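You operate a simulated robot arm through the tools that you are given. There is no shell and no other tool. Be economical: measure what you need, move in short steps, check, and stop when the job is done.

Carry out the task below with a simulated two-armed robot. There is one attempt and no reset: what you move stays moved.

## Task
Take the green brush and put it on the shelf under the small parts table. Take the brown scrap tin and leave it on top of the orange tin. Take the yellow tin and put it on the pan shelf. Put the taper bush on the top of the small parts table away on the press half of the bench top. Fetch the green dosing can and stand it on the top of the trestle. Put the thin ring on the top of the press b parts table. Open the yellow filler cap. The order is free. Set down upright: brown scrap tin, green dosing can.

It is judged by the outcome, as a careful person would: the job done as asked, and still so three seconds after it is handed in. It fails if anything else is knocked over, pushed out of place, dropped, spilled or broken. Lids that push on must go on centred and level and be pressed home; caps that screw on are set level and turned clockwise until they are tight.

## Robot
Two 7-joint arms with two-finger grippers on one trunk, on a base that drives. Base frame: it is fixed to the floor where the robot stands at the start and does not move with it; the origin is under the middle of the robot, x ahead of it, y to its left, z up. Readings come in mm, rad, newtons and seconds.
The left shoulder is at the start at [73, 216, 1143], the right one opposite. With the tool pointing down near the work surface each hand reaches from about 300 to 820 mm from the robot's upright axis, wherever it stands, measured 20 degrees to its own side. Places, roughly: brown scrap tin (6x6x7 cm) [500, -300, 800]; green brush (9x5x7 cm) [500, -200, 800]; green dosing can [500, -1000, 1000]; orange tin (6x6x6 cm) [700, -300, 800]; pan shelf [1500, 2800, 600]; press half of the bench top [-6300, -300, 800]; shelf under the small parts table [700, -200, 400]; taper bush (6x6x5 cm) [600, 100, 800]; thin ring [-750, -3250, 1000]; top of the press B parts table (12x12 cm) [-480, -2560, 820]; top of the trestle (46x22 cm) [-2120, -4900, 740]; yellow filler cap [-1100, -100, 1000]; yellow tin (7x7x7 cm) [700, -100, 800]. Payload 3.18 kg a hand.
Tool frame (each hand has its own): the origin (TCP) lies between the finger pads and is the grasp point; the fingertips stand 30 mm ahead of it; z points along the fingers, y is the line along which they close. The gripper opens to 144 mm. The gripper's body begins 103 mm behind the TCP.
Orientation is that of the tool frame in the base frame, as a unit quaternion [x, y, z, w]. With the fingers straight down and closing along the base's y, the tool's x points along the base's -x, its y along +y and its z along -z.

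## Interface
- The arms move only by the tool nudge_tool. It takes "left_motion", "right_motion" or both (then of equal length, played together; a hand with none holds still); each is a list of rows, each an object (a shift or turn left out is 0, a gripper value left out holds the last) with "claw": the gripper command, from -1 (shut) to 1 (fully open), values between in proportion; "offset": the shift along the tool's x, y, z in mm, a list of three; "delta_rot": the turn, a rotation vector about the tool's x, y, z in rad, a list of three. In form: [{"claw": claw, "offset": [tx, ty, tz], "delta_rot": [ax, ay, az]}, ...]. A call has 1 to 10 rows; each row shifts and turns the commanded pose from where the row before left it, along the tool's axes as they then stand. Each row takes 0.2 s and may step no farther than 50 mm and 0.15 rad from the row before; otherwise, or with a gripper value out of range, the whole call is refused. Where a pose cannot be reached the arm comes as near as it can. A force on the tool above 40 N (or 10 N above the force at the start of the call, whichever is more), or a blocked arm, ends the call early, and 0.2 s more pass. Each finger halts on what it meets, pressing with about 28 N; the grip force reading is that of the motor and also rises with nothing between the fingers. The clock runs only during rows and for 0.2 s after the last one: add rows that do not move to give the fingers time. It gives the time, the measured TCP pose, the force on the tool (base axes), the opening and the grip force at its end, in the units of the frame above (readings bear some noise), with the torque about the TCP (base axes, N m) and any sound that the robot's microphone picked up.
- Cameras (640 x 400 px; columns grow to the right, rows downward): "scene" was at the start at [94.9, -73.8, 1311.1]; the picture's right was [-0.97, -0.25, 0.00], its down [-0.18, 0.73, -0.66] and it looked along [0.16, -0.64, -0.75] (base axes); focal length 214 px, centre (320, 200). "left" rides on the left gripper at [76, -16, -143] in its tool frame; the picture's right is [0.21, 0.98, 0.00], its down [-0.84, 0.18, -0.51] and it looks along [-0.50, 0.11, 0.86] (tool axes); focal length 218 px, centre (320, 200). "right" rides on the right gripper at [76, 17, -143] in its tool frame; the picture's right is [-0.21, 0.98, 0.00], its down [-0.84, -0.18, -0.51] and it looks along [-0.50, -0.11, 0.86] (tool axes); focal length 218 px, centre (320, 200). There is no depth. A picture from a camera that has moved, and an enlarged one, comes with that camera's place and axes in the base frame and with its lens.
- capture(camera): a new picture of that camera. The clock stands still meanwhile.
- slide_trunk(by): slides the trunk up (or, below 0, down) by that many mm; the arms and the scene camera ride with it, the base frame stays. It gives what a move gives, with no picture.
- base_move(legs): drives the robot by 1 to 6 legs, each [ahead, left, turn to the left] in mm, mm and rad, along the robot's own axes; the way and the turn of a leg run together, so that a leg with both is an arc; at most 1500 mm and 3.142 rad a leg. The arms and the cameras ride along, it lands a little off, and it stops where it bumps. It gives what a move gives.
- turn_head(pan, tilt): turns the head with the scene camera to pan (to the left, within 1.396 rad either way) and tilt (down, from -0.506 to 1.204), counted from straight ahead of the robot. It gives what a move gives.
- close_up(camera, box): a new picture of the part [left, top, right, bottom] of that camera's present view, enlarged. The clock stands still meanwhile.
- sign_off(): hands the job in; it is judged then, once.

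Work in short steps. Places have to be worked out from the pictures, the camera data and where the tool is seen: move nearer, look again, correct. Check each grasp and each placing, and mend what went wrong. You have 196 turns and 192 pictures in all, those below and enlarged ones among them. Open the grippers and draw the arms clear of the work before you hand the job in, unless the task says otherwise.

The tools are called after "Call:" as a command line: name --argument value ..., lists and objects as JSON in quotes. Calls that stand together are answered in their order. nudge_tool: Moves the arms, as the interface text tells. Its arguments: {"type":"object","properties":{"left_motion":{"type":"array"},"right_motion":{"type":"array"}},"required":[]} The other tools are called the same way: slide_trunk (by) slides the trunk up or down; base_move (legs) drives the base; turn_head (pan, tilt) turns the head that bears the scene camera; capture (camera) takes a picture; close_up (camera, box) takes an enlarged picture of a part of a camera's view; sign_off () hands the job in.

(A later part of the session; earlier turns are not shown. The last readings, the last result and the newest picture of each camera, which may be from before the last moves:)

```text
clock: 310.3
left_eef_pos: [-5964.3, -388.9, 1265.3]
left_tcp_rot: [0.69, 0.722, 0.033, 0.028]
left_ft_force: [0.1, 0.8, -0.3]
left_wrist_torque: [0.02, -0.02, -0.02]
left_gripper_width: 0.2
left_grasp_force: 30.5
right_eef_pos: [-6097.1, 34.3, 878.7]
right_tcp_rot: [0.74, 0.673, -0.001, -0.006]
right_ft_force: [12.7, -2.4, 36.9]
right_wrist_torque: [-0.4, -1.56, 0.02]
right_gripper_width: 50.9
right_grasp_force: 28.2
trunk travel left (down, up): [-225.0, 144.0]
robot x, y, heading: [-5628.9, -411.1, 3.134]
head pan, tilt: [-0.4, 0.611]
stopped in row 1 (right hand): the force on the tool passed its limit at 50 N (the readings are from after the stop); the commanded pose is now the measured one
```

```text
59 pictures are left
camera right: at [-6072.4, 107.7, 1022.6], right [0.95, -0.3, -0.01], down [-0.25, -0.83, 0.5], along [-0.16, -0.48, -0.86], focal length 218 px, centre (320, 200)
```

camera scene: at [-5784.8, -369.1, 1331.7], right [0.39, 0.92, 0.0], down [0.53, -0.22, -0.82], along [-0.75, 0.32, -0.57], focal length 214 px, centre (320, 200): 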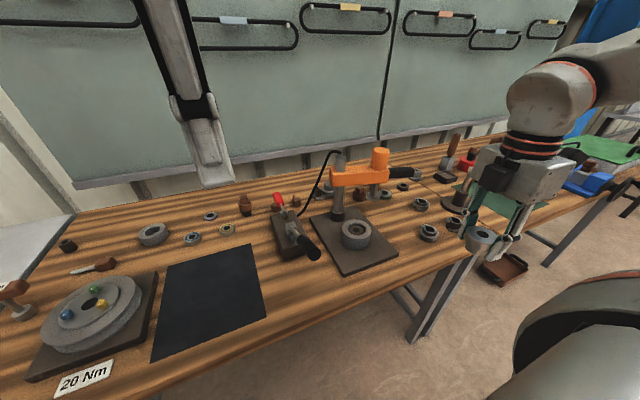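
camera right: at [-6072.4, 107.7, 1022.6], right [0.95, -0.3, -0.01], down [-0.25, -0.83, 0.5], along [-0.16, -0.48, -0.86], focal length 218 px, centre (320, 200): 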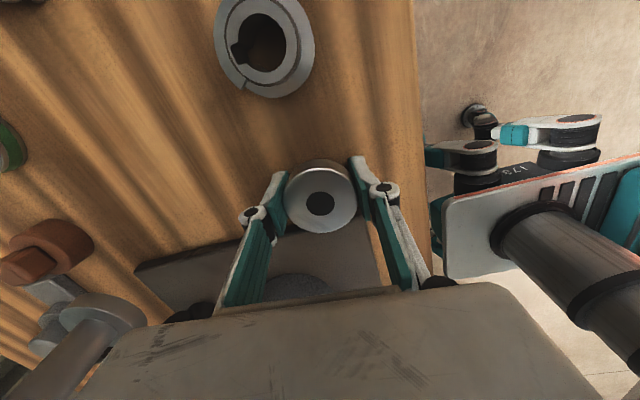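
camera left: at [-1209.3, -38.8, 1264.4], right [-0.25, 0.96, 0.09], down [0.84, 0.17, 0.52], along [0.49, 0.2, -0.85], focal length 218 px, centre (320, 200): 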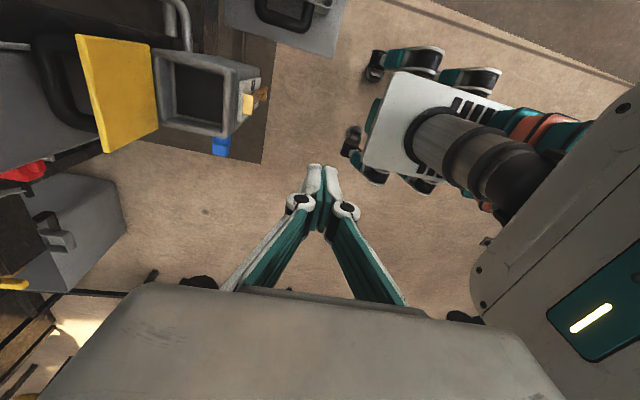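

Contact at TCP z≈879 (bench top ≈835). Ease, release the bush, and rise.

Call:
nudge_tool --right_motion '[{"offset": [0, 0, -2]}, {"claw": -0.2}, {"claw": 0.1}, {}, {"offset": [0, 0, -25]}, {"offset": [0, 0, -40]}, {"offset": [0, 0, -40]}, {"offset": [0, 0, -40]}, {}]'

Call:
capture --camera "right"

```text
clock: 312.3
left_eef_pos: [-5968.3, -389.1, 1263.3]
left_tcp_rot: [0.691, 0.721, 0.033, 0.029]
left_ft_force: [0.9, 0.4, -0.1]
left_wrist_torque: [-0.03, -0.03, 0.02]
left_gripper_width: 0.0
left_grasp_force: 31.0
right_eef_pos: [-6099.6, 34.0, 1019.7]
right_tcp_rot: [0.739, 0.674, -0.001, -0.005]
right_ft_force: [-0.6, 0.0, 0.1]
right_wrist_torque: [-0.01, -0.01, -0.02]
right_gripper_width: 79.3
right_grasp_force: 0.0
trunk travel left (down, up): [-225.0, 144.0]
robot x, y, heading: [-5629.2, -406.6, 3.136]
head pan, tilt: [-0.4, 0.611]
```

```text
58 pictures are left
camera right: at [-6075.4, 107.9, 1163.2], right [0.95, -0.3, -0.01], down [-0.25, -0.83, 0.51], along [-0.16, -0.48, -0.86], focal length 218 px, centre (320, 200)
```

right: 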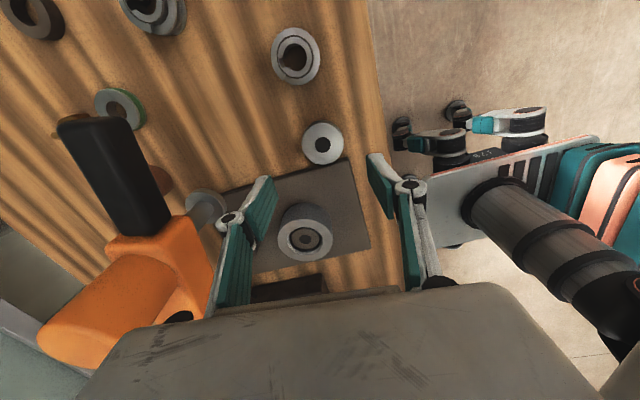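

Bush is standing on the bench top. Retract, back off and turn toward the ring area, then look.

Call:
nudge_tool --right_motion '[{"offset": [0, 40, -10]}, {"offset": [0, 40, -10]}, {"offset": [0, 40, 0]}, {"offset": [0, 40, 0]}, {}]'

Call:
base_move --legs '[[-700, 0, 0], [0, 0, 2.567]]'

Call:
turn_head --pan -0.1 --tilt 0.25

Call:
capture --camera "scene"

```text
clock: 313.5
left_eef_pos: [-5969.8, -388.2, 1265.1]
left_tcp_rot: [0.691, 0.721, 0.033, 0.029]
left_ft_force: [0.0, -0.8, 0.8]
left_wrist_torque: [-0.01, -0.03, 0.02]
left_gripper_width: 0.0
left_grasp_force: 30.7
right_eef_pos: [-5938.4, 20.3, 1039.1]
right_tcp_rot: [0.738, 0.675, 0.0, -0.005]
right_ft_force: [-0.6, 0.5, 0.1]
right_wrist_torque: [0.0, 0.03, 0.02]
right_gripper_width: 79.0
right_grasp_force: 0.0
trunk travel left (down, up): [-225.0, 144.0]
robot x, y, heading: [-5625.2, -406.5, 3.137]
head pan, tilt: [-0.4, 0.611]
```

```text
clock: 323.4
left_eef_pos: [-4640.6, -613.7, 1263.0]
left_tcp_rot: [-0.487, 0.872, 0.037, -0.022]
left_ft_force: [0.2, 0.0, -0.3]
left_wrist_torque: [0.01, 0.01, -0.01]
left_gripper_width: 0.0
left_grasp_force: 30.6
right_eef_pos: [-4891.9, -935.9, 1039.4]
right_tcp_rot: [-0.428, 0.904, -0.006, 0.0]
right_ft_force: [0.4, -0.1, 0.0]
right_wrist_torque: [0.0, -0.04, -0.01]
right_gripper_width: 79.1
right_grasp_force: 0.2
trunk travel left (down, up): [-225.0, 144.0]
robot x, y, heading: [-4915.5, -408.9, -0.593]
head pan, tilt: [-0.4, 0.611]
```

```text
clock: 324.3
left_eef_pos: [-4640.6, -612.8, 1264.6]
left_tcp_rot: [-0.487, 0.872, 0.037, -0.023]
left_ft_force: [0.5, -0.9, -0.7]
left_wrist_torque: [-0.01, 0.01, 0.01]
left_gripper_width: 0.0
left_grasp_force: 31.0
right_eef_pos: [-4894.5, -936.0, 1038.9]
right_tcp_rot: [-0.428, 0.904, -0.004, 0.0]
right_ft_force: [1.0, -0.4, -0.1]
right_wrist_torque: [0.0, -0.01, 0.01]
right_gripper_width: 79.5
right_grasp_force: 0.2
trunk travel left (down, up): [-225.0, 144.0]
robot x, y, heading: [-4915.6, -409.6, -0.603]
head pan, tilt: [-0.099, 0.25]
```

```text
57 pictures are left
camera scene: at [-4779.4, -508.2, 1364.8], right [-0.64, -0.77, 0.0], down [-0.19, 0.16, -0.97], along [0.74, -0.62, -0.25], focal length 214 px, centre (320, 200)
```

scene: 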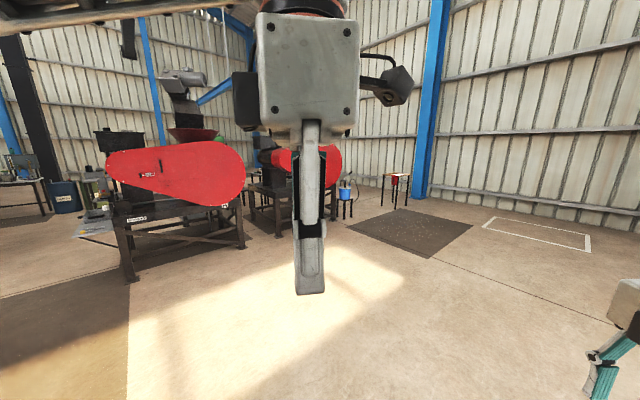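

Call:
base_move --legs '[[0, 0, -0.35], [1400, 0, 0]]'

Call:
turn_head --pan 0.55 --tilt 0.2

Call:
capture --camera "scene"

```text
clock: 332.4
left_eef_pos: [-3920.3, -1843.4, 1263.6]
left_tcp_rot: [-0.323, 0.945, 0.04, -0.015]
left_ft_force: [-0.6, -0.1, -0.2]
left_wrist_torque: [0.01, 0.01, 0.01]
left_gripper_width: 0.0
left_grasp_force: 30.8
right_eef_pos: [-4270.5, -2057.0, 1039.0]
right_tcp_rot: [-0.26, 0.966, -0.004, -0.001]
right_ft_force: [-0.3, 0.8, 0.3]
right_wrist_torque: [0.0, 0.0, 0.0]
right_gripper_width: 79.2
right_grasp_force: 0.1
trunk travel left (down, up): [-225.0, 144.0]
robot x, y, heading: [-4103.0, -1555.7, -0.959]
head pan, tilt: [-0.099, 0.25]
```

```text
clock: 333.4
left_eef_pos: [-3921.3, -1843.4, 1263.8]
left_tcp_rot: [-0.323, 0.945, 0.04, -0.016]
left_ft_force: [0.1, 0.1, -1.0]
left_wrist_torque: [-0.02, -0.02, 0.0]
left_gripper_width: 0.1
left_grasp_force: 30.8
right_eef_pos: [-4270.2, -2056.4, 1039.3]
right_tcp_rot: [-0.26, 0.966, -0.005, 0.0]
right_ft_force: [-0.5, -0.4, 0.2]
right_wrist_torque: [-0.02, 0.0, 0.02]
right_gripper_width: 79.2
right_grasp_force: 0.0
trunk travel left (down, up): [-225.0, 144.0]
robot x, y, heading: [-4106.9, -1553.8, -0.954]
head pan, tilt: [0.55, 0.201]
```

```text
56 pictures are left
camera scene: at [-3974.8, -1651.6, 1369.4], right [-0.4, -0.92, 0.0], down [-0.18, 0.08, -0.98], along [0.9, -0.39, -0.2], focal length 214 px, centre (320, 200)
```

scene: 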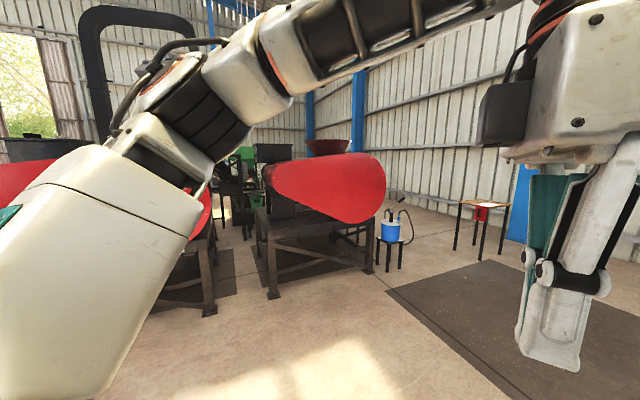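

Machine B's working side faces +x. Driving around its south side: toward (-2900,-4150), then facing +x to look.

Call:
base_move --legs '[[0, 0, -0.182], [1430, 0, 0], [1430, 0, 0], [0, 0, 1.136]]'

Call:
turn_head --pan -0.25 --tilt 0.3

Call:
capture --camera "scene"

```text
clock: 350.6
left_eef_pos: [-2620.8, -4189.0, 1264.8]
left_tcp_rot: [-0.69, 0.722, 0.03, -0.031]
left_ft_force: [-0.5, -0.2, -0.3]
left_wrist_torque: [-0.01, -0.03, -0.01]
left_gripper_width: 0.3
left_grasp_force: 30.4
right_eef_pos: [-2683.8, -4594.0, 1038.8]
right_tcp_rot: [-0.641, 0.767, -0.005, 0.001]
right_ft_force: [0.0, -0.1, -0.2]
right_wrist_torque: [0.01, -0.04, 0.04]
right_gripper_width: 79.2
right_grasp_force: 0.0
trunk travel left (down, up): [-225.0, 144.0]
robot x, y, heading: [-2960.0, -4143.7, -0.093]
head pan, tilt: [0.55, 0.201]
```

```text
clock: 351.8
left_eef_pos: [-2620.7, -4188.2, 1265.0]
left_tcp_rot: [-0.691, 0.721, 0.031, -0.031]
left_ft_force: [0.1, 0.1, -0.5]
left_wrist_torque: [0.0, -0.03, -0.01]
left_gripper_width: 0.0
left_grasp_force: 30.5
right_eef_pos: [-2684.3, -4594.7, 1038.8]
right_tcp_rot: [-0.642, 0.767, -0.005, 0.001]
right_ft_force: [0.8, -0.5, 0.1]
right_wrist_torque: [0.0, 0.01, -0.01]
right_gripper_width: 79.1
right_grasp_force: 0.0
trunk travel left (down, up): [-225.0, 144.0]
robot x, y, heading: [-2960.1, -4144.3, -0.096]
head pan, tilt: [-0.25, 0.3]
```

```text
55 pictures are left
camera scene: at [-2795.6, -4178.4, 1360.1], right [-0.33, -0.94, 0.0], down [-0.28, 0.1, -0.96], along [0.9, -0.32, -0.3], focal length 214 px, centre (320, 200)
```

scene: 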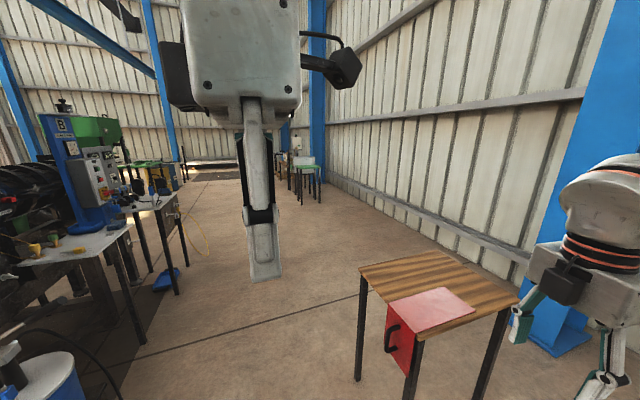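

Call:
close_up --camera "scene" --box '[0, 90, 240, 330]'

```text
1.67 times, centred on (120, 210) of scene
camera zoom: at [-2795.6, -4178.4, 1360.1], right [-0.33, -0.94, 0.0], down [-0.28, 0.1, -0.96], along [0.9, -0.32, -0.3], focal length 358 px, centre (653, 183)
```

zoom: 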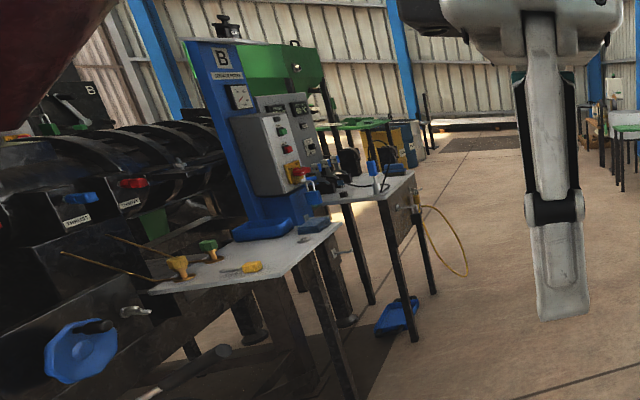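

The ring appears to be on the second table (south edge y≈-3570). I'll approach from the south facing +y, with the right hand over x≈-750.

Call:
base_move --legs '[[0, 0, 0.096], [900, 0, 0], [870, 80, 0], [0, 0, 1.571]]'

Call:
turn_head --pan -0.45 --tilt 0.4

Call:
capture --camera "scene"

```text
clock: 365.0
left_eef_pos: [-1183.7, -3706.1, 1263.0]
left_tcp_rot: [0.999, 0.019, 0.002, 0.044]
left_ft_force: [0.8, 0.1, -0.2]
left_wrist_torque: [-0.01, -0.02, 0.0]
left_gripper_width: 0.2
left_grasp_force: 30.5
right_eef_pos: [-775.2, -3735.8, 1039.6]
right_tcp_rot: [0.999, -0.048, 0.002, -0.004]
right_ft_force: [0.3, 0.1, 0.2]
right_wrist_torque: [0.05, -0.03, 0.0]
right_gripper_width: 79.1
right_grasp_force: 0.0
trunk travel left (down, up): [-225.0, 144.0]
robot x, y, heading: [-1201.0, -4048.9, 1.561]
head pan, tilt: [-0.25, 0.3]
```

```text
clock: 365.7
left_eef_pos: [-1182.2, -3707.2, 1263.8]
left_tcp_rot: [0.999, 0.019, 0.002, 0.044]
left_ft_force: [0.8, -0.4, 0.3]
left_wrist_torque: [0.01, 0.0, 0.01]
left_gripper_width: 0.3
left_grasp_force: 30.6
right_eef_pos: [-773.8, -3736.8, 1039.0]
right_tcp_rot: [0.999, -0.048, 0.002, -0.005]
right_ft_force: [-0.3, -0.3, 0.0]
right_wrist_torque: [0.03, 0.03, 0.02]
right_gripper_width: 79.2
right_grasp_force: 0.0
trunk travel left (down, up): [-225.0, 144.0]
robot x, y, heading: [-1205.5, -4048.1, 1.56]
head pan, tilt: [-0.45, 0.4]
```

```text
53 pictures are left
camera scene: at [-1161.6, -3886.3, 1350.9], right [0.9, -0.44, 0.0], down [-0.17, -0.35, -0.92], along [0.41, 0.83, -0.39], focal length 214 px, centre (320, 200)
```

scene: 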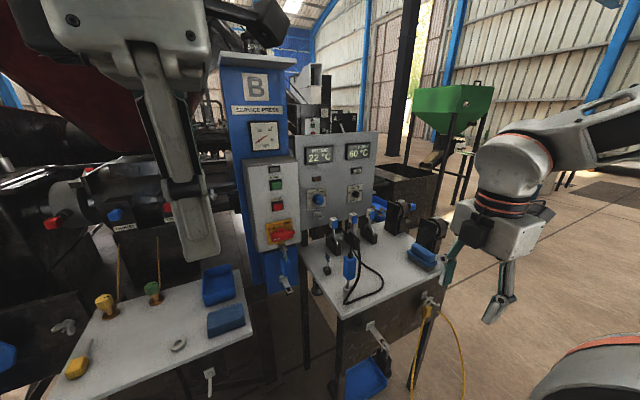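

Call:
close_up --camera "scene" --box '[280, 170, 450, 300]'

```text
3.08 times, centred on (365, 235) of scene
camera zoom: at [-1161.6, -3886.3, 1350.9], right [0.9, -0.44, 0.0], down [-0.17, -0.35, -0.92], along [0.41, 0.83, -0.39], focal length 660 px, centre (182, 92)
```

zoom: 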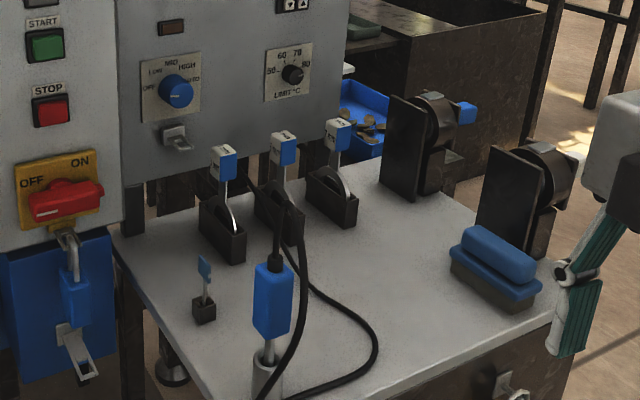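

Rings seem to stand in small tagged racks on table 2. Bringing the right wrist camera over to read them.

Call:
nudge_tool --right_motion '[{"offset": [-10, -40, -25]}, {"offset": [-10, -40, -25]}, {"offset": [-10, -40, -25]}, {"offset": [0, -40, -25]}, {"offset": [0, -40, -25]}, {"offset": [0, -40, -25]}, {}]'

Call:
capture --camera "right"

```text
clock: 367.3
left_eef_pos: [-1182.5, -3708.2, 1264.5]
left_tcp_rot: [0.999, 0.019, 0.003, 0.043]
left_ft_force: [0.0, -0.7, 0.6]
left_wrist_torque: [0.03, 0.05, 0.0]
left_gripper_width: 0.0
left_grasp_force: 30.7
right_eef_pos: [-781.0, -3498.2, 1192.2]
right_tcp_rot: [0.999, -0.048, 0.002, -0.004]
right_ft_force: [-0.6, -1.0, 0.4]
right_wrist_torque: [0.02, -0.01, 0.04]
right_gripper_width: 79.4
right_grasp_force: 0.0
trunk travel left (down, up): [-225.0, 144.0]
robot x, y, heading: [-1203.6, -4048.3, 1.562]
head pan, tilt: [-0.45, 0.4]
```

```text
51 pictures are left
camera right: at [-706.0, -3524.0, 1333.7], right [-0.3, -0.95, -0.01], down [-0.82, 0.26, 0.51], along [-0.48, 0.16, -0.86], focal length 218 px, centre (320, 200)
```

right: 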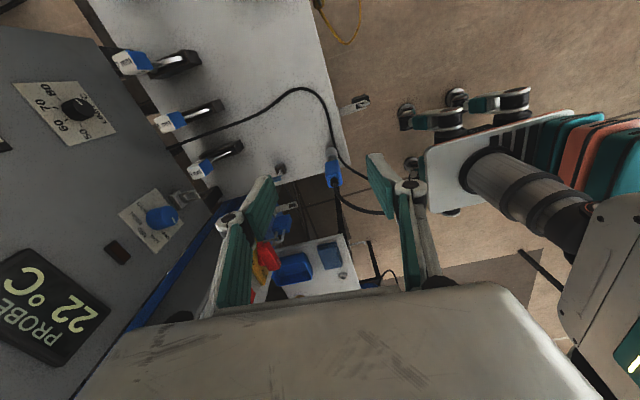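

Call:
close_up --camera "right" --box '[90, 30, 350, 200]'

```text
2.35 times, centred on (220, 115) of right
camera zoom: at [-706.0, -3524.0, 1333.7], right [-0.3, -0.95, -0.01], down [-0.82, 0.26, 0.51], along [-0.48, 0.16, -0.86], focal length 514 px, centre (555, 400)
```

zoom: 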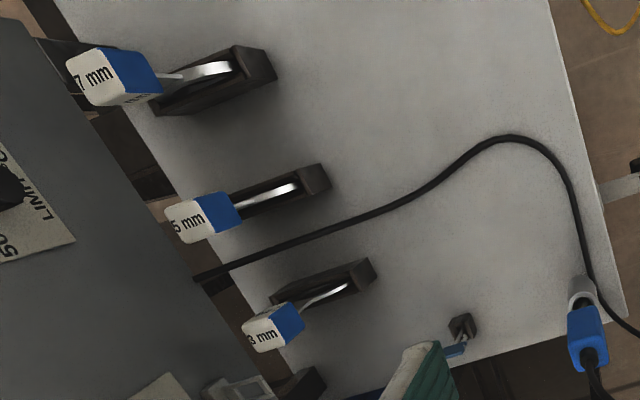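

Tags read 7, 5 and 3 mm: the thin ring is the 3 mm one, its tag at ≈(-790,-3252,944), just in front of a panel—so grip the tag with a pitched hand closing along x. Reposition and turn the hand.

Call:
base_move --legs '[[0, 66, 0.01]]'

Call:
nudge_tool --right_motion '[{"delta_rot": [0, 0, 0.148], "claw": 0}, {"delta_rot": [0, 0, 0.148]}, {"delta_rot": [0, 0, 0.148]}, {"delta_rot": [0, 0, 0.148]}, {"delta_rot": [0, 0, 0.148]}, {"delta_rot": [0, 0, 0.148]}, {"delta_rot": [0, 0, 0.148]}, {"delta_rot": [0, 0, 0.148]}, {"delta_rot": [0, 0, 0.148]}, {"delta_rot": [0, 0, 0.148]}]'

Call:
nudge_tool --right_motion '[{"delta_rot": [0, -0.14, 0], "offset": [30, 0, 0]}, {"delta_rot": [0, -0.14, 0], "offset": [20, 0, 0]}, {"delta_rot": [0, -0.14, 0]}, {"delta_rot": [0, -0.14, 0]}, {"delta_rot": [0, -0.14, 0]}, {}]'

Call:
capture --camera "right"

```text
clock: 368.6
left_eef_pos: [-1250.5, -3707.2, 1264.1]
left_tcp_rot: [0.999, 0.023, 0.003, 0.044]
left_ft_force: [-0.2, 0.1, -1.1]
left_wrist_torque: [0.01, -0.03, 0.01]
left_gripper_width: 0.0
left_grasp_force: 30.6
right_eef_pos: [-850.0, -3493.2, 1189.9]
right_tcp_rot: [0.999, -0.044, 0.002, -0.004]
right_ft_force: [0.0, -0.1, -0.1]
right_wrist_torque: [-0.01, -0.03, 0.01]
right_gripper_width: 79.3
right_grasp_force: 0.1
trunk travel left (down, up): [-225.0, 144.0]
robot x, y, heading: [-1269.1, -4047.0, 1.575]
head pan, tilt: [-0.45, 0.4]
```

```text
clock: 370.8
left_eef_pos: [-1251.2, -3705.5, 1264.5]
left_tcp_rot: [0.999, 0.023, 0.003, 0.044]
left_ft_force: [0.9, 0.7, -0.1]
left_wrist_torque: [-0.01, -0.03, 0.01]
left_gripper_width: 0.0
left_grasp_force: 31.0
right_eef_pos: [-849.8, -3494.1, 1190.5]
right_tcp_rot: [0.707, -0.707, 0.0, -0.004]
right_ft_force: [-0.1, -0.3, 0.1]
right_wrist_torque: [0.01, -0.03, 0.01]
right_gripper_width: 72.0
right_grasp_force: 0.0
trunk travel left (down, up): [-225.0, 144.0]
robot x, y, heading: [-1267.1, -4045.1, 1.575]
head pan, tilt: [-0.45, 0.4]
```

```text
clock: 372.1
left_eef_pos: [-1252.3, -3705.8, 1264.4]
left_tcp_rot: [0.999, 0.023, 0.003, 0.043]
left_ft_force: [0.0, 0.4, 0.2]
left_wrist_torque: [0.02, -0.03, 0.04]
left_gripper_width: 0.0
left_grasp_force: 30.6
right_eef_pos: [-782.3, -3542.1, 1215.7]
right_tcp_rot: [0.669, -0.658, -0.247, -0.241]
right_ft_force: [0.2, 1.0, 0.2]
right_wrist_torque: [-0.01, 0.0, -0.01]
right_gripper_width: 72.0
right_grasp_force: 0.1
right hand out of reach, approached as far as the arm can: row 2, 3, 4, 5
trunk travel left (down, up): [-225.0, 144.0]
robot x, y, heading: [-1269.4, -4047.0, 1.569]
head pan, tilt: [-0.45, 0.4]
```

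```text
49 pictures are left
camera right: at [-795.4, -3693.9, 1275.0], right [-0.98, 0.14, 0.14], down [0.18, 0.32, 0.93], along [0.09, 0.94, -0.34], focal length 218 px, centre (320, 200)
```

right: 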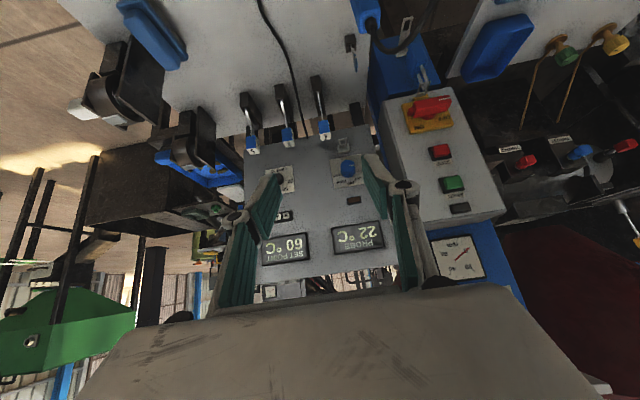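

Hand is pitched 40°, aligned. Approaching the tag along the tool axis, stopping ~65 mm short.

Call:
nudge_tool --right_motion '[{"claw": -0.3, "offset": [-5.2, 0.4, 41]}, {"offset": [-5.2, 0.4, 41]}, {"offset": [-5.2, 0.4, 41]}, {"offset": [-5.2, 0.4, 41]}, {"offset": [-5.2, 0.4, 41]}, {"offset": [-5.2, 0.4, 41]}, {"offset": [-5.2, 0.4, 41]}, {"offset": [-5.2, 0.4, 41]}, {}]'

Call:
capture --camera "right"

```text
clock: 374.1
left_eef_pos: [-1251.1, -3708.6, 1264.0]
left_tcp_rot: [0.999, 0.024, 0.002, 0.043]
left_ft_force: [-0.5, -0.6, -0.8]
left_wrist_torque: [0.03, -0.01, 0.03]
left_gripper_width: 0.0
left_grasp_force: 30.2
right_eef_pos: [-759.9, -3298.5, 1002.0]
right_tcp_rot: [0.665, -0.661, -0.245, -0.246]
right_ft_force: [-0.2, -1.5, 0.4]
right_wrist_torque: [0.04, 0.02, -0.05]
right_gripper_width: 50.5
right_grasp_force: 0.2
right hand out of reach, approached as far as the arm can: row 1, 2, 4
trunk travel left (down, up): [-225.0, 144.0]
robot x, y, heading: [-1265.6, -4044.6, 1.57]
head pan, tilt: [-0.45, 0.4]
```

```text
48 pictures are left
camera right: at [-775.2, -3449.9, 1060.5], right [-0.98, 0.15, 0.13], down [0.18, 0.31, 0.93], along [0.1, 0.94, -0.33], focal length 218 px, centre (320, 200)
```

right: 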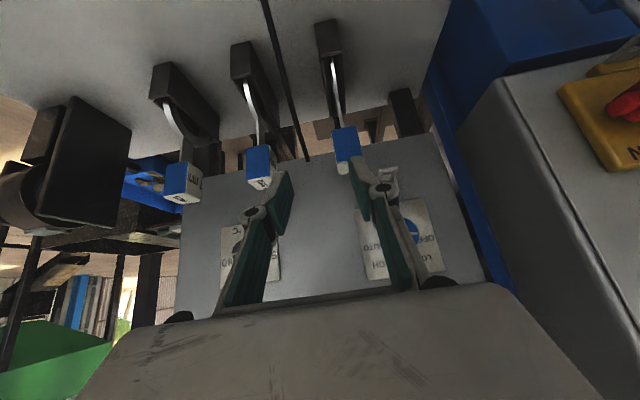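

Call:
nudge_tool --right_motion '[{"offset": [2, 15, 0]}, {"offset": [2, 15, 0]}, {"offset": [1, 0, 20]}, {}]'

Call:
capture --camera "right"

```text
clock: 375.1
left_eef_pos: [-1250.8, -3706.6, 1264.0]
left_tcp_rot: [0.999, 0.024, 0.003, 0.043]
left_ft_force: [0.8, -0.5, 0.1]
left_wrist_torque: [0.0, 0.03, -0.02]
left_gripper_width: 0.0
left_grasp_force: 30.8
right_eef_pos: [-762.9, -3288.1, 983.0]
right_tcp_rot: [0.667, -0.661, -0.245, -0.243]
right_ft_force: [-0.6, -0.7, 1.4]
right_wrist_torque: [0.04, 0.06, 0.04]
right_gripper_width: 50.6
right_grasp_force: 0.1
right hand out of reach, approached as far as the arm can: row 1, 2
trunk travel left (down, up): [-225.0, 144.0]
robot x, y, heading: [-1270.1, -4050.6, 1.573]
head pan, tilt: [-0.45, 0.4]
```

```text
47 pictures are left
camera right: at [-777.4, -3438.5, 1041.6], right [-0.98, 0.15, 0.14], down [0.18, 0.31, 0.93], along [0.1, 0.94, -0.33], focal length 218 px, centre (320, 200)
```

right: 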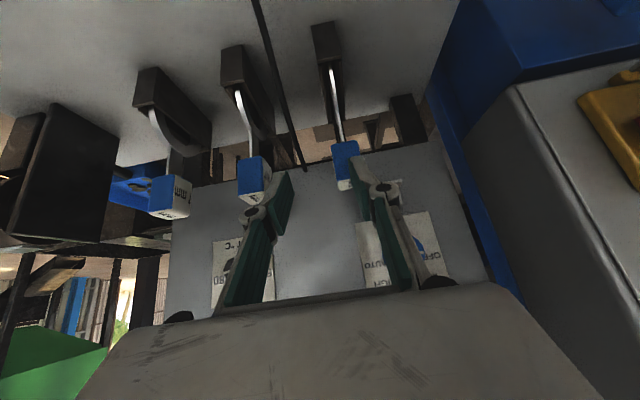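

Arm limit blocks -x; back off 30 mm along the tool and shift the base left instead.

Call:
nudge_tool --right_motion '[{"offset": [0, 0, -30]}, {}]'

Call:
base_move --legs '[[0, 28, 0]]'

Call:
capture --camera "right"

```text
clock: 375.8
left_eef_pos: [-1250.4, -3704.7, 1262.4]
left_tcp_rot: [0.999, 0.023, 0.003, 0.045]
left_ft_force: [0.1, -0.4, 1.2]
left_wrist_torque: [-0.03, 0.02, 0.02]
left_gripper_width: 0.0
left_grasp_force: 31.1
right_eef_pos: [-762.0, -3305.0, 1004.7]
right_tcp_rot: [0.667, -0.661, -0.246, -0.243]
right_ft_force: [0.4, 0.3, 0.0]
right_wrist_torque: [-0.01, 0.0, -0.01]
right_gripper_width: 50.6
right_grasp_force: 0.0
trunk travel left (down, up): [-225.0, 144.0]
robot x, y, heading: [-1267.7, -4045.5, 1.572]
head pan, tilt: [-0.45, 0.4]
```

```text
clock: 376.7
left_eef_pos: [-1278.2, -3705.6, 1264.3]
left_tcp_rot: [0.999, 0.024, 0.002, 0.044]
left_ft_force: [0.8, 0.1, -0.6]
left_wrist_torque: [-0.03, -0.04, 0.02]
left_gripper_width: 0.0
left_grasp_force: 30.7
right_eef_pos: [-790.8, -3306.3, 1006.2]
right_tcp_rot: [0.666, -0.661, -0.246, -0.243]
right_ft_force: [0.5, -0.7, 0.7]
right_wrist_torque: [-0.03, -0.04, -0.03]
right_gripper_width: 50.2
right_grasp_force: 0.0
trunk travel left (down, up): [-225.0, 144.0]
robot x, y, heading: [-1294.4, -4046.0, 1.569]
head pan, tilt: [-0.45, 0.4]
```

```text
46 pictures are left
camera right: at [-804.6, -3457.6, 1065.3], right [-0.98, 0.15, 0.14], down [0.18, 0.31, 0.93], along [0.1, 0.94, -0.33], focal length 218 px, centre (320, 200)
```

right: 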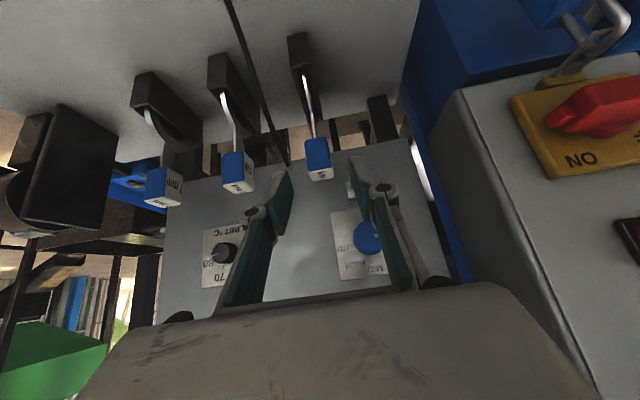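

Call:
nudge_tool --right_motion '[{"offset": [0, -2, 25]}, {"offset": [0, 0, 25]}, {"offset": [1, 0, 22]}, {}, {"claw": -0.7}, {"claw": -1}, {}, {}]'

Call:
capture --camera "right"

```text
clock: 378.5
left_eef_pos: [-1278.0, -3705.8, 1265.2]
left_tcp_rot: [0.999, 0.023, 0.003, 0.043]
left_ft_force: [-0.3, -0.6, 0.1]
left_wrist_torque: [0.02, -0.01, -0.01]
left_gripper_width: 0.0
left_grasp_force: 31.3
right_eef_pos: [-787.0, -3260.8, 950.8]
right_tcp_rot: [0.665, -0.661, -0.246, -0.245]
right_ft_force: [-1.6, -0.1, 0.0]
right_wrist_torque: [0.02, 0.14, -0.02]
right_gripper_width: 25.5
right_grasp_force: 27.6
trunk travel left (down, up): [-225.0, 144.0]
robot x, y, heading: [-1295.1, -4049.4, 1.574]
head pan, tilt: [-0.45, 0.4]
```

```text
45 pictures are left
camera right: at [-801.9, -3410.7, 1009.4], right [-0.98, 0.15, 0.14], down [0.18, 0.31, 0.93], along [0.1, 0.94, -0.33], focal length 218 px, centre (320, 200)
```

right: 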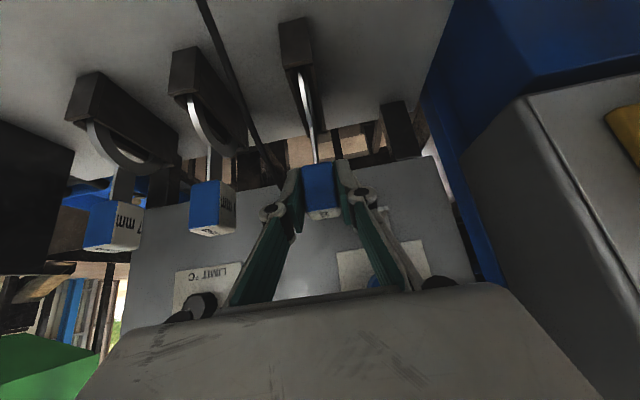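

Tag gripped. Lift straight up out of the slot, then back away.

Call:
nudge_tool --right_motion '[{"offset": [-6.5, 0, -7.6]}, {"offset": [-13, 0, -15.2]}, {"offset": [-16, 0, -19]}, {"offset": [-16, 0, -19]}, {"offset": [-16, 0, -19]}, {}]'

Call:
capture --camera "right"

```text
clock: 379.9
left_eef_pos: [-1278.4, -3705.3, 1263.9]
left_tcp_rot: [0.999, 0.023, 0.003, 0.043]
left_ft_force: [0.7, -0.6, -0.5]
left_wrist_torque: [-0.02, 0.01, -0.01]
left_gripper_width: 0.0
left_grasp_force: 30.0
right_eef_pos: [-788.1, -3259.2, 1055.8]
right_tcp_rot: [0.666, -0.661, -0.246, -0.244]
right_ft_force: [-0.6, 0.7, -0.9]
right_wrist_torque: [-0.01, 0.04, 0.0]
right_gripper_width: 25.2
right_grasp_force: 27.8
trunk travel left (down, up): [-225.0, 144.0]
robot x, y, heading: [-1289.2, -4046.5, 1.572]
head pan, tilt: [-0.45, 0.4]
```

```text
44 pictures are left
camera right: at [-802.7, -3410.5, 1114.7], right [-0.98, 0.15, 0.14], down [0.18, 0.31, 0.93], along [0.1, 0.94, -0.33], focal length 218 px, centre (320, 200)
```

right: 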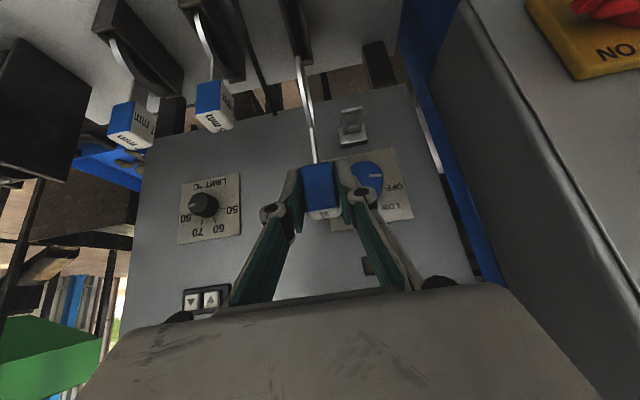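

Call:
nudge_tool --right_motion '[{"offset": [-20, 0, -23]}, {"offset": [-16, 0, -19]}, {}]'

Call:
base_move --legs '[[-350, 0, 0]]'

Call:
turn_head --pan -0.6 --tilt 0.3

Call:
capture --camera "scene"

```text
clock: 380.7
left_eef_pos: [-1277.8, -3705.9, 1262.2]
left_tcp_rot: [0.999, 0.023, 0.003, 0.043]
left_ft_force: [0.8, -0.6, 0.0]
left_wrist_torque: [-0.02, -0.01, 0.01]
left_gripper_width: 0.1
left_grasp_force: 30.5
right_eef_pos: [-787.6, -3259.9, 1109.8]
right_tcp_rot: [0.666, -0.661, -0.246, -0.244]
right_ft_force: [1.1, -0.6, -0.9]
right_wrist_torque: [-0.04, -0.03, 0.01]
right_gripper_width: 25.5
right_grasp_force: 28.6
trunk travel left (down, up): [-225.0, 144.0]
robot x, y, heading: [-1295.4, -4045.0, 1.576]
head pan, tilt: [-0.45, 0.4]
```

```text
clock: 382.9
left_eef_pos: [-1278.0, -4051.7, 1263.4]
left_tcp_rot: [0.999, 0.025, 0.003, 0.044]
left_ft_force: [0.4, 0.2, -0.4]
left_wrist_torque: [0.06, 0.03, -0.03]
left_gripper_width: 0.0
left_grasp_force: 30.8
right_eef_pos: [-788.7, -3604.5, 1110.4]
right_tcp_rot: [0.667, -0.66, -0.246, -0.243]
right_ft_force: [0.2, -0.4, -0.8]
right_wrist_torque: [0.0, 0.0, 0.01]
right_gripper_width: 25.4
right_grasp_force: 28.1
trunk travel left (down, up): [-225.0, 144.0]
robot x, y, heading: [-1294.9, -4394.2, 1.571]
head pan, tilt: [-0.45, 0.4]
```

```text
clock: 383.6
left_eef_pos: [-1279.2, -4051.3, 1262.9]
left_tcp_rot: [0.999, 0.025, 0.003, 0.044]
left_ft_force: [0.6, -0.1, -0.2]
left_wrist_torque: [0.02, 0.01, 0.05]
left_gripper_width: 0.0
left_grasp_force: 30.5
right_eef_pos: [-789.0, -3603.5, 1110.0]
right_tcp_rot: [0.667, -0.659, -0.247, -0.242]
right_ft_force: [0.0, 0.2, -1.4]
right_wrist_torque: [0.01, 0.02, -0.04]
right_gripper_width: 25.1
right_grasp_force: 28.3
trunk travel left (down, up): [-225.0, 144.0]
robot x, y, heading: [-1294.5, -4394.1, 1.574]
head pan, tilt: [-0.6, 0.3]
```

```text
43 pictures are left
camera scene: at [-1242.7, -4237.4, 1360.1], right [0.83, -0.56, 0.0], down [-0.17, -0.24, -0.96], along [0.54, 0.79, -0.3], focal length 214 px, centre (320, 200)
```

scene: 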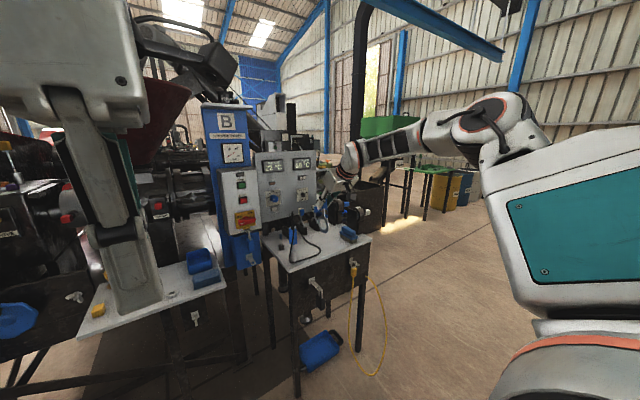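

Ring held. The parts table lies behind this panel; go round the east side and look west.

Call:
base_move --legs '[[0, -1500, 0], [0, -150, 0], [1250, 0, 0]]'

Call:
turn_head --pan 1.2 --tilt 0.35

Call:
capture --camera "scene"

```text
clock: 404.5
left_eef_pos: [333.8, -2762.3, 1264.2]
left_tcp_rot: [0.998, 0.037, 0.003, 0.044]
left_ft_force: [0.3, -0.2, -0.4]
left_wrist_torque: [0.03, -0.02, 0.0]
left_gripper_width: 0.0
left_grasp_force: 31.0
right_eef_pos: [812.7, -2302.8, 1110.0]
right_tcp_rot: [0.675, -0.651, -0.249, -0.24]
right_ft_force: [-0.3, -1.0, -1.3]
right_wrist_torque: [-0.02, 0.01, -0.03]
right_gripper_width: 25.4
right_grasp_force: 28.2
trunk travel left (down, up): [-225.0, 144.0]
robot x, y, heading: [328.1, -3103.2, 1.598]
head pan, tilt: [-0.6, 0.3]
```

```text
clock: 406.3
left_eef_pos: [333.6, -2762.2, 1263.7]
left_tcp_rot: [0.998, 0.037, 0.004, 0.044]
left_ft_force: [-0.4, 0.2, -0.4]
left_wrist_torque: [-0.03, 0.02, 0.01]
left_gripper_width: 0.0
left_grasp_force: 30.4
right_eef_pos: [812.3, -2303.5, 1110.1]
right_tcp_rot: [0.676, -0.651, -0.25, -0.24]
right_ft_force: [-0.1, -0.5, -1.4]
right_wrist_torque: [0.01, -0.02, 0.04]
right_gripper_width: 25.5
right_grasp_force: 28.0
trunk travel left (down, up): [-225.0, 144.0]
robot x, y, heading: [326.0, -3104.6, 1.598]
head pan, tilt: [1.201, 0.351]
```

```text
42 pictures are left
camera scene: at [235.6, -2994.2, 1355.4], right [0.34, 0.94, 0.0], down [0.32, -0.12, -0.94], along [-0.88, 0.32, -0.34], focal length 214 px, centre (320, 200)
```

scene: 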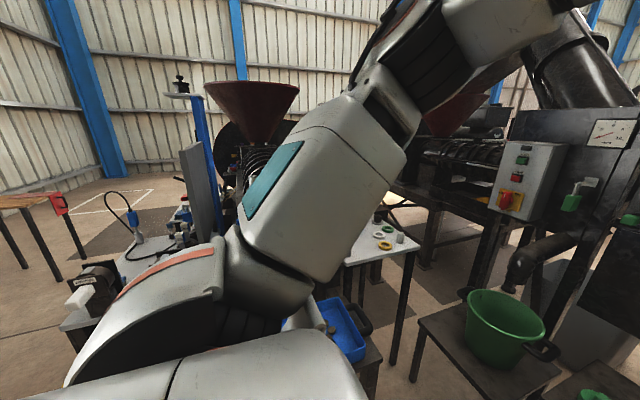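

Call:
close_up --camera "scene" --box '[320, 200, 440, 290]'

```text
4.44 times, centred on (380, 245) of scene
camera zoom: at [235.6, -2994.2, 1355.4], right [0.34, 0.94, 0.0], down [0.32, -0.12, -0.94], along [-0.88, 0.32, -0.34], focal length 953 px, centre (53, 0)
```

zoom: 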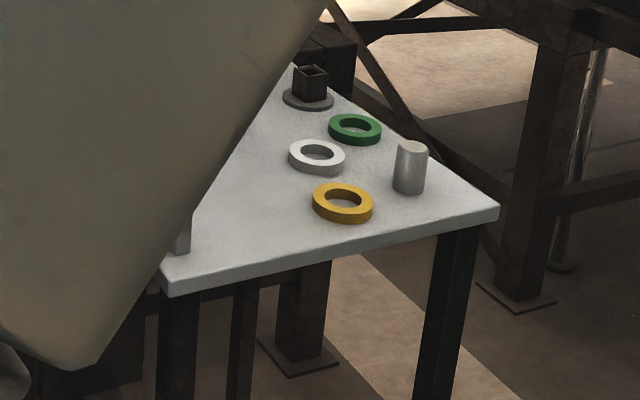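

The parts table has a free spot near (-480,-2560). Turn to face west so the right hand comes over it.

Call:
base_move --legs '[[0, 0, 1.544]]'

Call:
turn_head --pan -0.55 --tilt 0.6

Call:
capture --camera "scene"

```text
clock: 410.4
left_eef_pos: [-14.7, -3085.0, 1263.0]
left_tcp_rot: [0.692, 0.72, 0.034, 0.029]
left_ft_force: [0.5, 0.2, -0.5]
left_wrist_torque: [0.01, 0.02, 0.0]
left_gripper_width: 0.2
left_grasp_force: 30.5
right_eef_pos: [-456.2, -2591.6, 1109.6]
right_tcp_rot: [0.938, 0.001, -0.347, 0.001]
right_ft_force: [0.3, -0.3, -1.1]
right_wrist_torque: [-0.02, -0.05, 0.0]
right_gripper_width: 25.3
right_grasp_force: 27.6
trunk travel left (down, up): [-225.0, 144.0]
robot x, y, heading: [324.5, -3102.2, 3.134]
head pan, tilt: [1.201, 0.351]
```

```text
clock: 412.2
left_eef_pos: [-15.0, -3086.5, 1264.2]
left_tcp_rot: [0.693, 0.72, 0.033, 0.029]
left_ft_force: [-0.3, -0.8, 0.1]
left_wrist_torque: [0.0, 0.01, -0.01]
left_gripper_width: 0.0
left_grasp_force: 31.1
right_eef_pos: [-458.0, -2590.3, 1110.3]
right_tcp_rot: [0.938, 0.001, -0.346, 0.001]
right_ft_force: [0.0, -0.3, -0.4]
right_wrist_torque: [0.01, -0.04, -0.01]
right_gripper_width: 25.3
right_grasp_force: 28.0
trunk travel left (down, up): [-225.0, 144.0]
robot x, y, heading: [323.9, -3106.4, 3.136]
head pan, tilt: [-0.55, 0.6]
```

```text
40 pictures are left
camera scene: at [173.8, -3054.7, 1332.6], right [0.53, 0.85, 0.0], down [0.48, -0.3, -0.83], along [-0.7, 0.44, -0.56], focal length 214 px, centre (320, 200)
```

scene: 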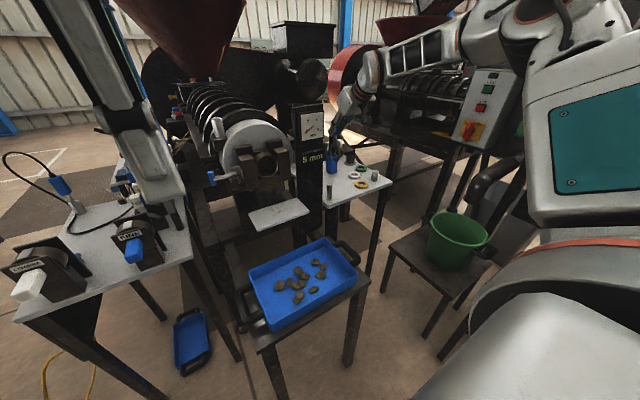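

Call:
close_up --camera "scene" --box '[270, 90, 410, 230]'

Call:
capture --camera "right"

```text
2.86 times, centred on (340, 160) of scene
camera zoom: at [173.8, -3054.7, 1332.6], right [0.53, 0.85, 0.0], down [0.48, -0.3, -0.83], along [-0.7, 0.44, -0.56], focal length 613 px, centre (263, 314)
```

zoom: 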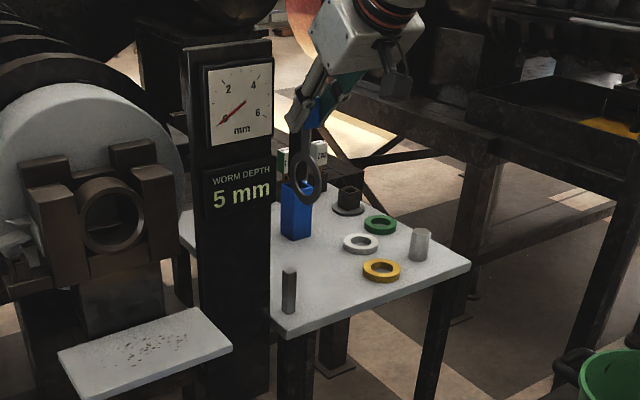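

```text
38 pictures are left
camera right: at [-306.5, -2606.9, 1168.8], right [-0.16, -0.98, 0.14], down [-0.31, 0.18, 0.93], along [-0.94, 0.1, -0.33], focal length 218 px, centre (320, 200)
```

right: 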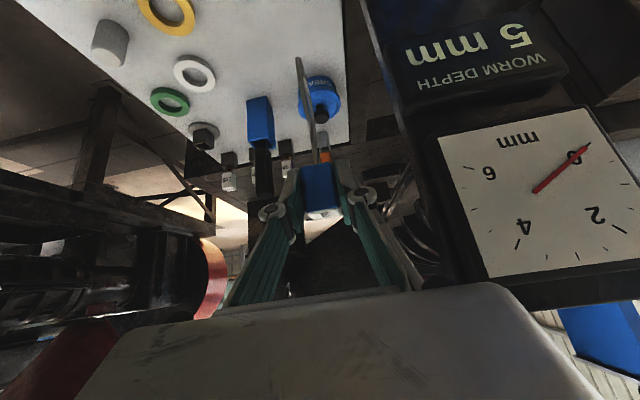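

Free gap on the table: y≈-2605…-2455 near x≈-485. Shift the base right 70 mm, then roll the hand ~48° so the ring leans before setting it down.

Call:
base_move --legs '[[25, -70, 0]]'

Call:
nudge_tool --right_motion '[{"delta_rot": [-0.1065, 0, 0.0906]}, {"delta_rot": [-0.1065, 0, 0.0906]}, {"delta_rot": [-0.1065, 0, 0.0906]}, {"delta_rot": [-0.1065, 0, 0.0906]}, {"delta_rot": [-0.1065, 0, 0.0906]}, {"delta_rot": [-0.1065, 0, 0.0906]}, {}]'

Call:
close_up --camera "scene" --box '[270, 90, 410, 230]'

```text
clock: 413.5
left_eef_pos: [-39.0, -3014.2, 1263.6]
left_tcp_rot: [0.693, 0.72, 0.033, 0.029]
left_ft_force: [0.3, 0.3, -0.3]
left_wrist_torque: [-0.04, -0.03, 0.04]
left_gripper_width: 0.0
left_grasp_force: 30.5
right_eef_pos: [-481.9, -2519.6, 1109.7]
right_tcp_rot: [0.938, 0.0, -0.347, 0.001]
right_ft_force: [0.7, -0.7, -1.0]
right_wrist_torque: [-0.04, 0.02, 0.01]
right_gripper_width: 25.4
right_grasp_force: 28.2
trunk travel left (down, up): [-225.0, 144.0]
robot x, y, heading: [298.9, -3035.6, 3.134]
head pan, tilt: [-0.55, 0.6]
```

```text
clock: 415.1
left_eef_pos: [-40.0, -3014.1, 1263.8]
left_tcp_rot: [0.692, 0.72, 0.033, 0.029]
left_ft_force: [-0.1, -0.7, 0.6]
left_wrist_torque: [0.02, 0.01, 0.0]
left_gripper_width: 0.1
left_grasp_force: 30.4
right_eef_pos: [-480.8, -2521.7, 1110.9]
right_tcp_rot: [0.856, -0.139, -0.316, 0.384]
right_ft_force: [0.6, 0.0, -0.8]
right_wrist_torque: [0.03, -0.07, 0.03]
right_gripper_width: 25.4
right_grasp_force: 28.0
trunk travel left (down, up): [-225.0, 144.0]
robot x, y, heading: [301.2, -3032.3, 3.138]
head pan, tilt: [-0.55, 0.6]
```

```text
2.86 times, centred on (340, 160) of scene
camera zoom: at [150.0, -2984.9, 1332.8], right [0.53, 0.85, 0.0], down [0.48, -0.3, -0.83], along [-0.7, 0.44, -0.56], focal length 613 px, centre (263, 314)
```

zoom: 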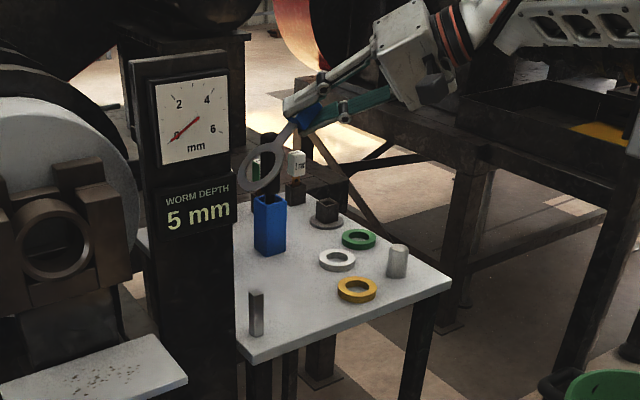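

Ring leans ~48° as planned. Lower with the trunk 130 mm first.

Call:
slide_trunk --by -130

Call:
close_up --camera "scene" --box '[270, 110, 410, 250]'

```text
clock: 416.1
left_eef_pos: [-61.3, -3013.4, 1174.4]
left_tcp_rot: [0.688, 0.723, 0.049, 0.039]
left_ft_force: [-8.3, -1.6, -1.5]
left_wrist_torque: [0.12, -1.3, -0.22]
left_gripper_width: 0.1
left_grasp_force: 30.3
right_eef_pos: [-489.6, -2519.8, 1003.8]
right_tcp_rot: [0.863, -0.147, -0.298, 0.381]
right_ft_force: [-1.1, -0.2, -2.1]
right_wrist_torque: [0.0, -0.02, 0.04]
right_gripper_width: 25.6
right_grasp_force: 27.8
trunk travel left (down, up): [-149.0, 221.0]
robot x, y, heading: [307.0, -3037.7, 3.133]
head pan, tilt: [-0.55, 0.6]
stopped: the force on the tool passed its limit at 63 N (the readings are from after the stop); the commanded pose is now the measured one
```

```text
2.86 times, centred on (340, 180) of scene
camera zoom: at [75.9, -2983.2, 1246.9], right [0.53, 0.85, 0.0], down [0.48, -0.3, -0.83], along [-0.7, 0.44, -0.56], focal length 613 px, centre (263, 257)
```

zoom: 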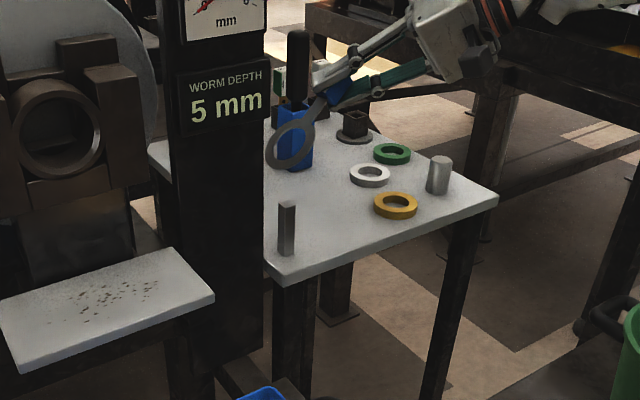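

The left hand touched the robot's own body as the torso leaned. Move the left hand forward, then lower the right by arm.

Call:
nudge_tool --left_motion '[{"offset": [0, -20, 0]}, {"offset": [0, -40, 0]}, {"offset": [0, -40, 0]}, {"offset": [0, -40, 0]}, {}]' --right_motion '[{"offset": [-1, -1.5, -1]}, {"offset": [8.7, -14.9, 10]}, {"offset": [8.7, -14.9, 10]}, {"offset": [8.7, -14.9, 10]}, {}]'

Call:
close_up --camera "scene" --box '[270, 110, 410, 250]'

```text
clock: 417.3
left_eef_pos: [-193.5, -3022.3, 1163.2]
left_tcp_rot: [0.689, 0.723, 0.044, 0.036]
left_ft_force: [-0.1, 0.7, 0.1]
left_wrist_torque: [0.01, 0.02, -0.01]
left_gripper_width: 0.0
left_grasp_force: 30.7
right_eef_pos: [-483.8, -2517.2, 955.0]
right_tcp_rot: [0.861, -0.145, -0.304, 0.381]
right_ft_force: [0.5, -0.4, -0.9]
right_wrist_torque: [0.07, -0.05, 0.0]
right_gripper_width: 25.7
right_grasp_force: 28.4
trunk travel left (down, up): [-149.0, 221.0]
robot x, y, heading: [303.8, -3033.8, 3.136]
head pan, tilt: [-0.55, 0.6]
```

```text
2.86 times, centred on (340, 180) of scene
camera zoom: at [82.1, -2984.3, 1249.6], right [0.53, 0.85, 0.0], down [0.48, -0.3, -0.83], along [-0.7, 0.44, -0.56], focal length 613 px, centre (263, 257)
```

zoom: 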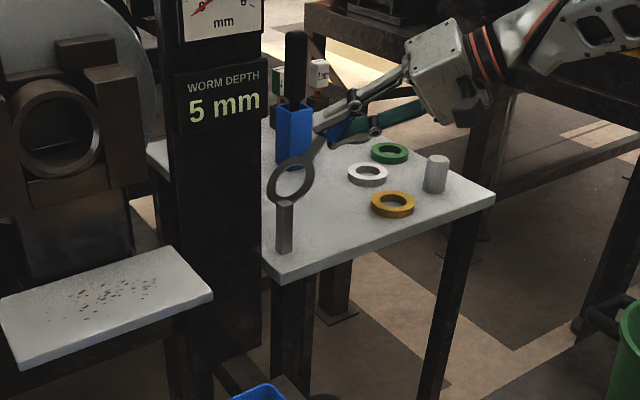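

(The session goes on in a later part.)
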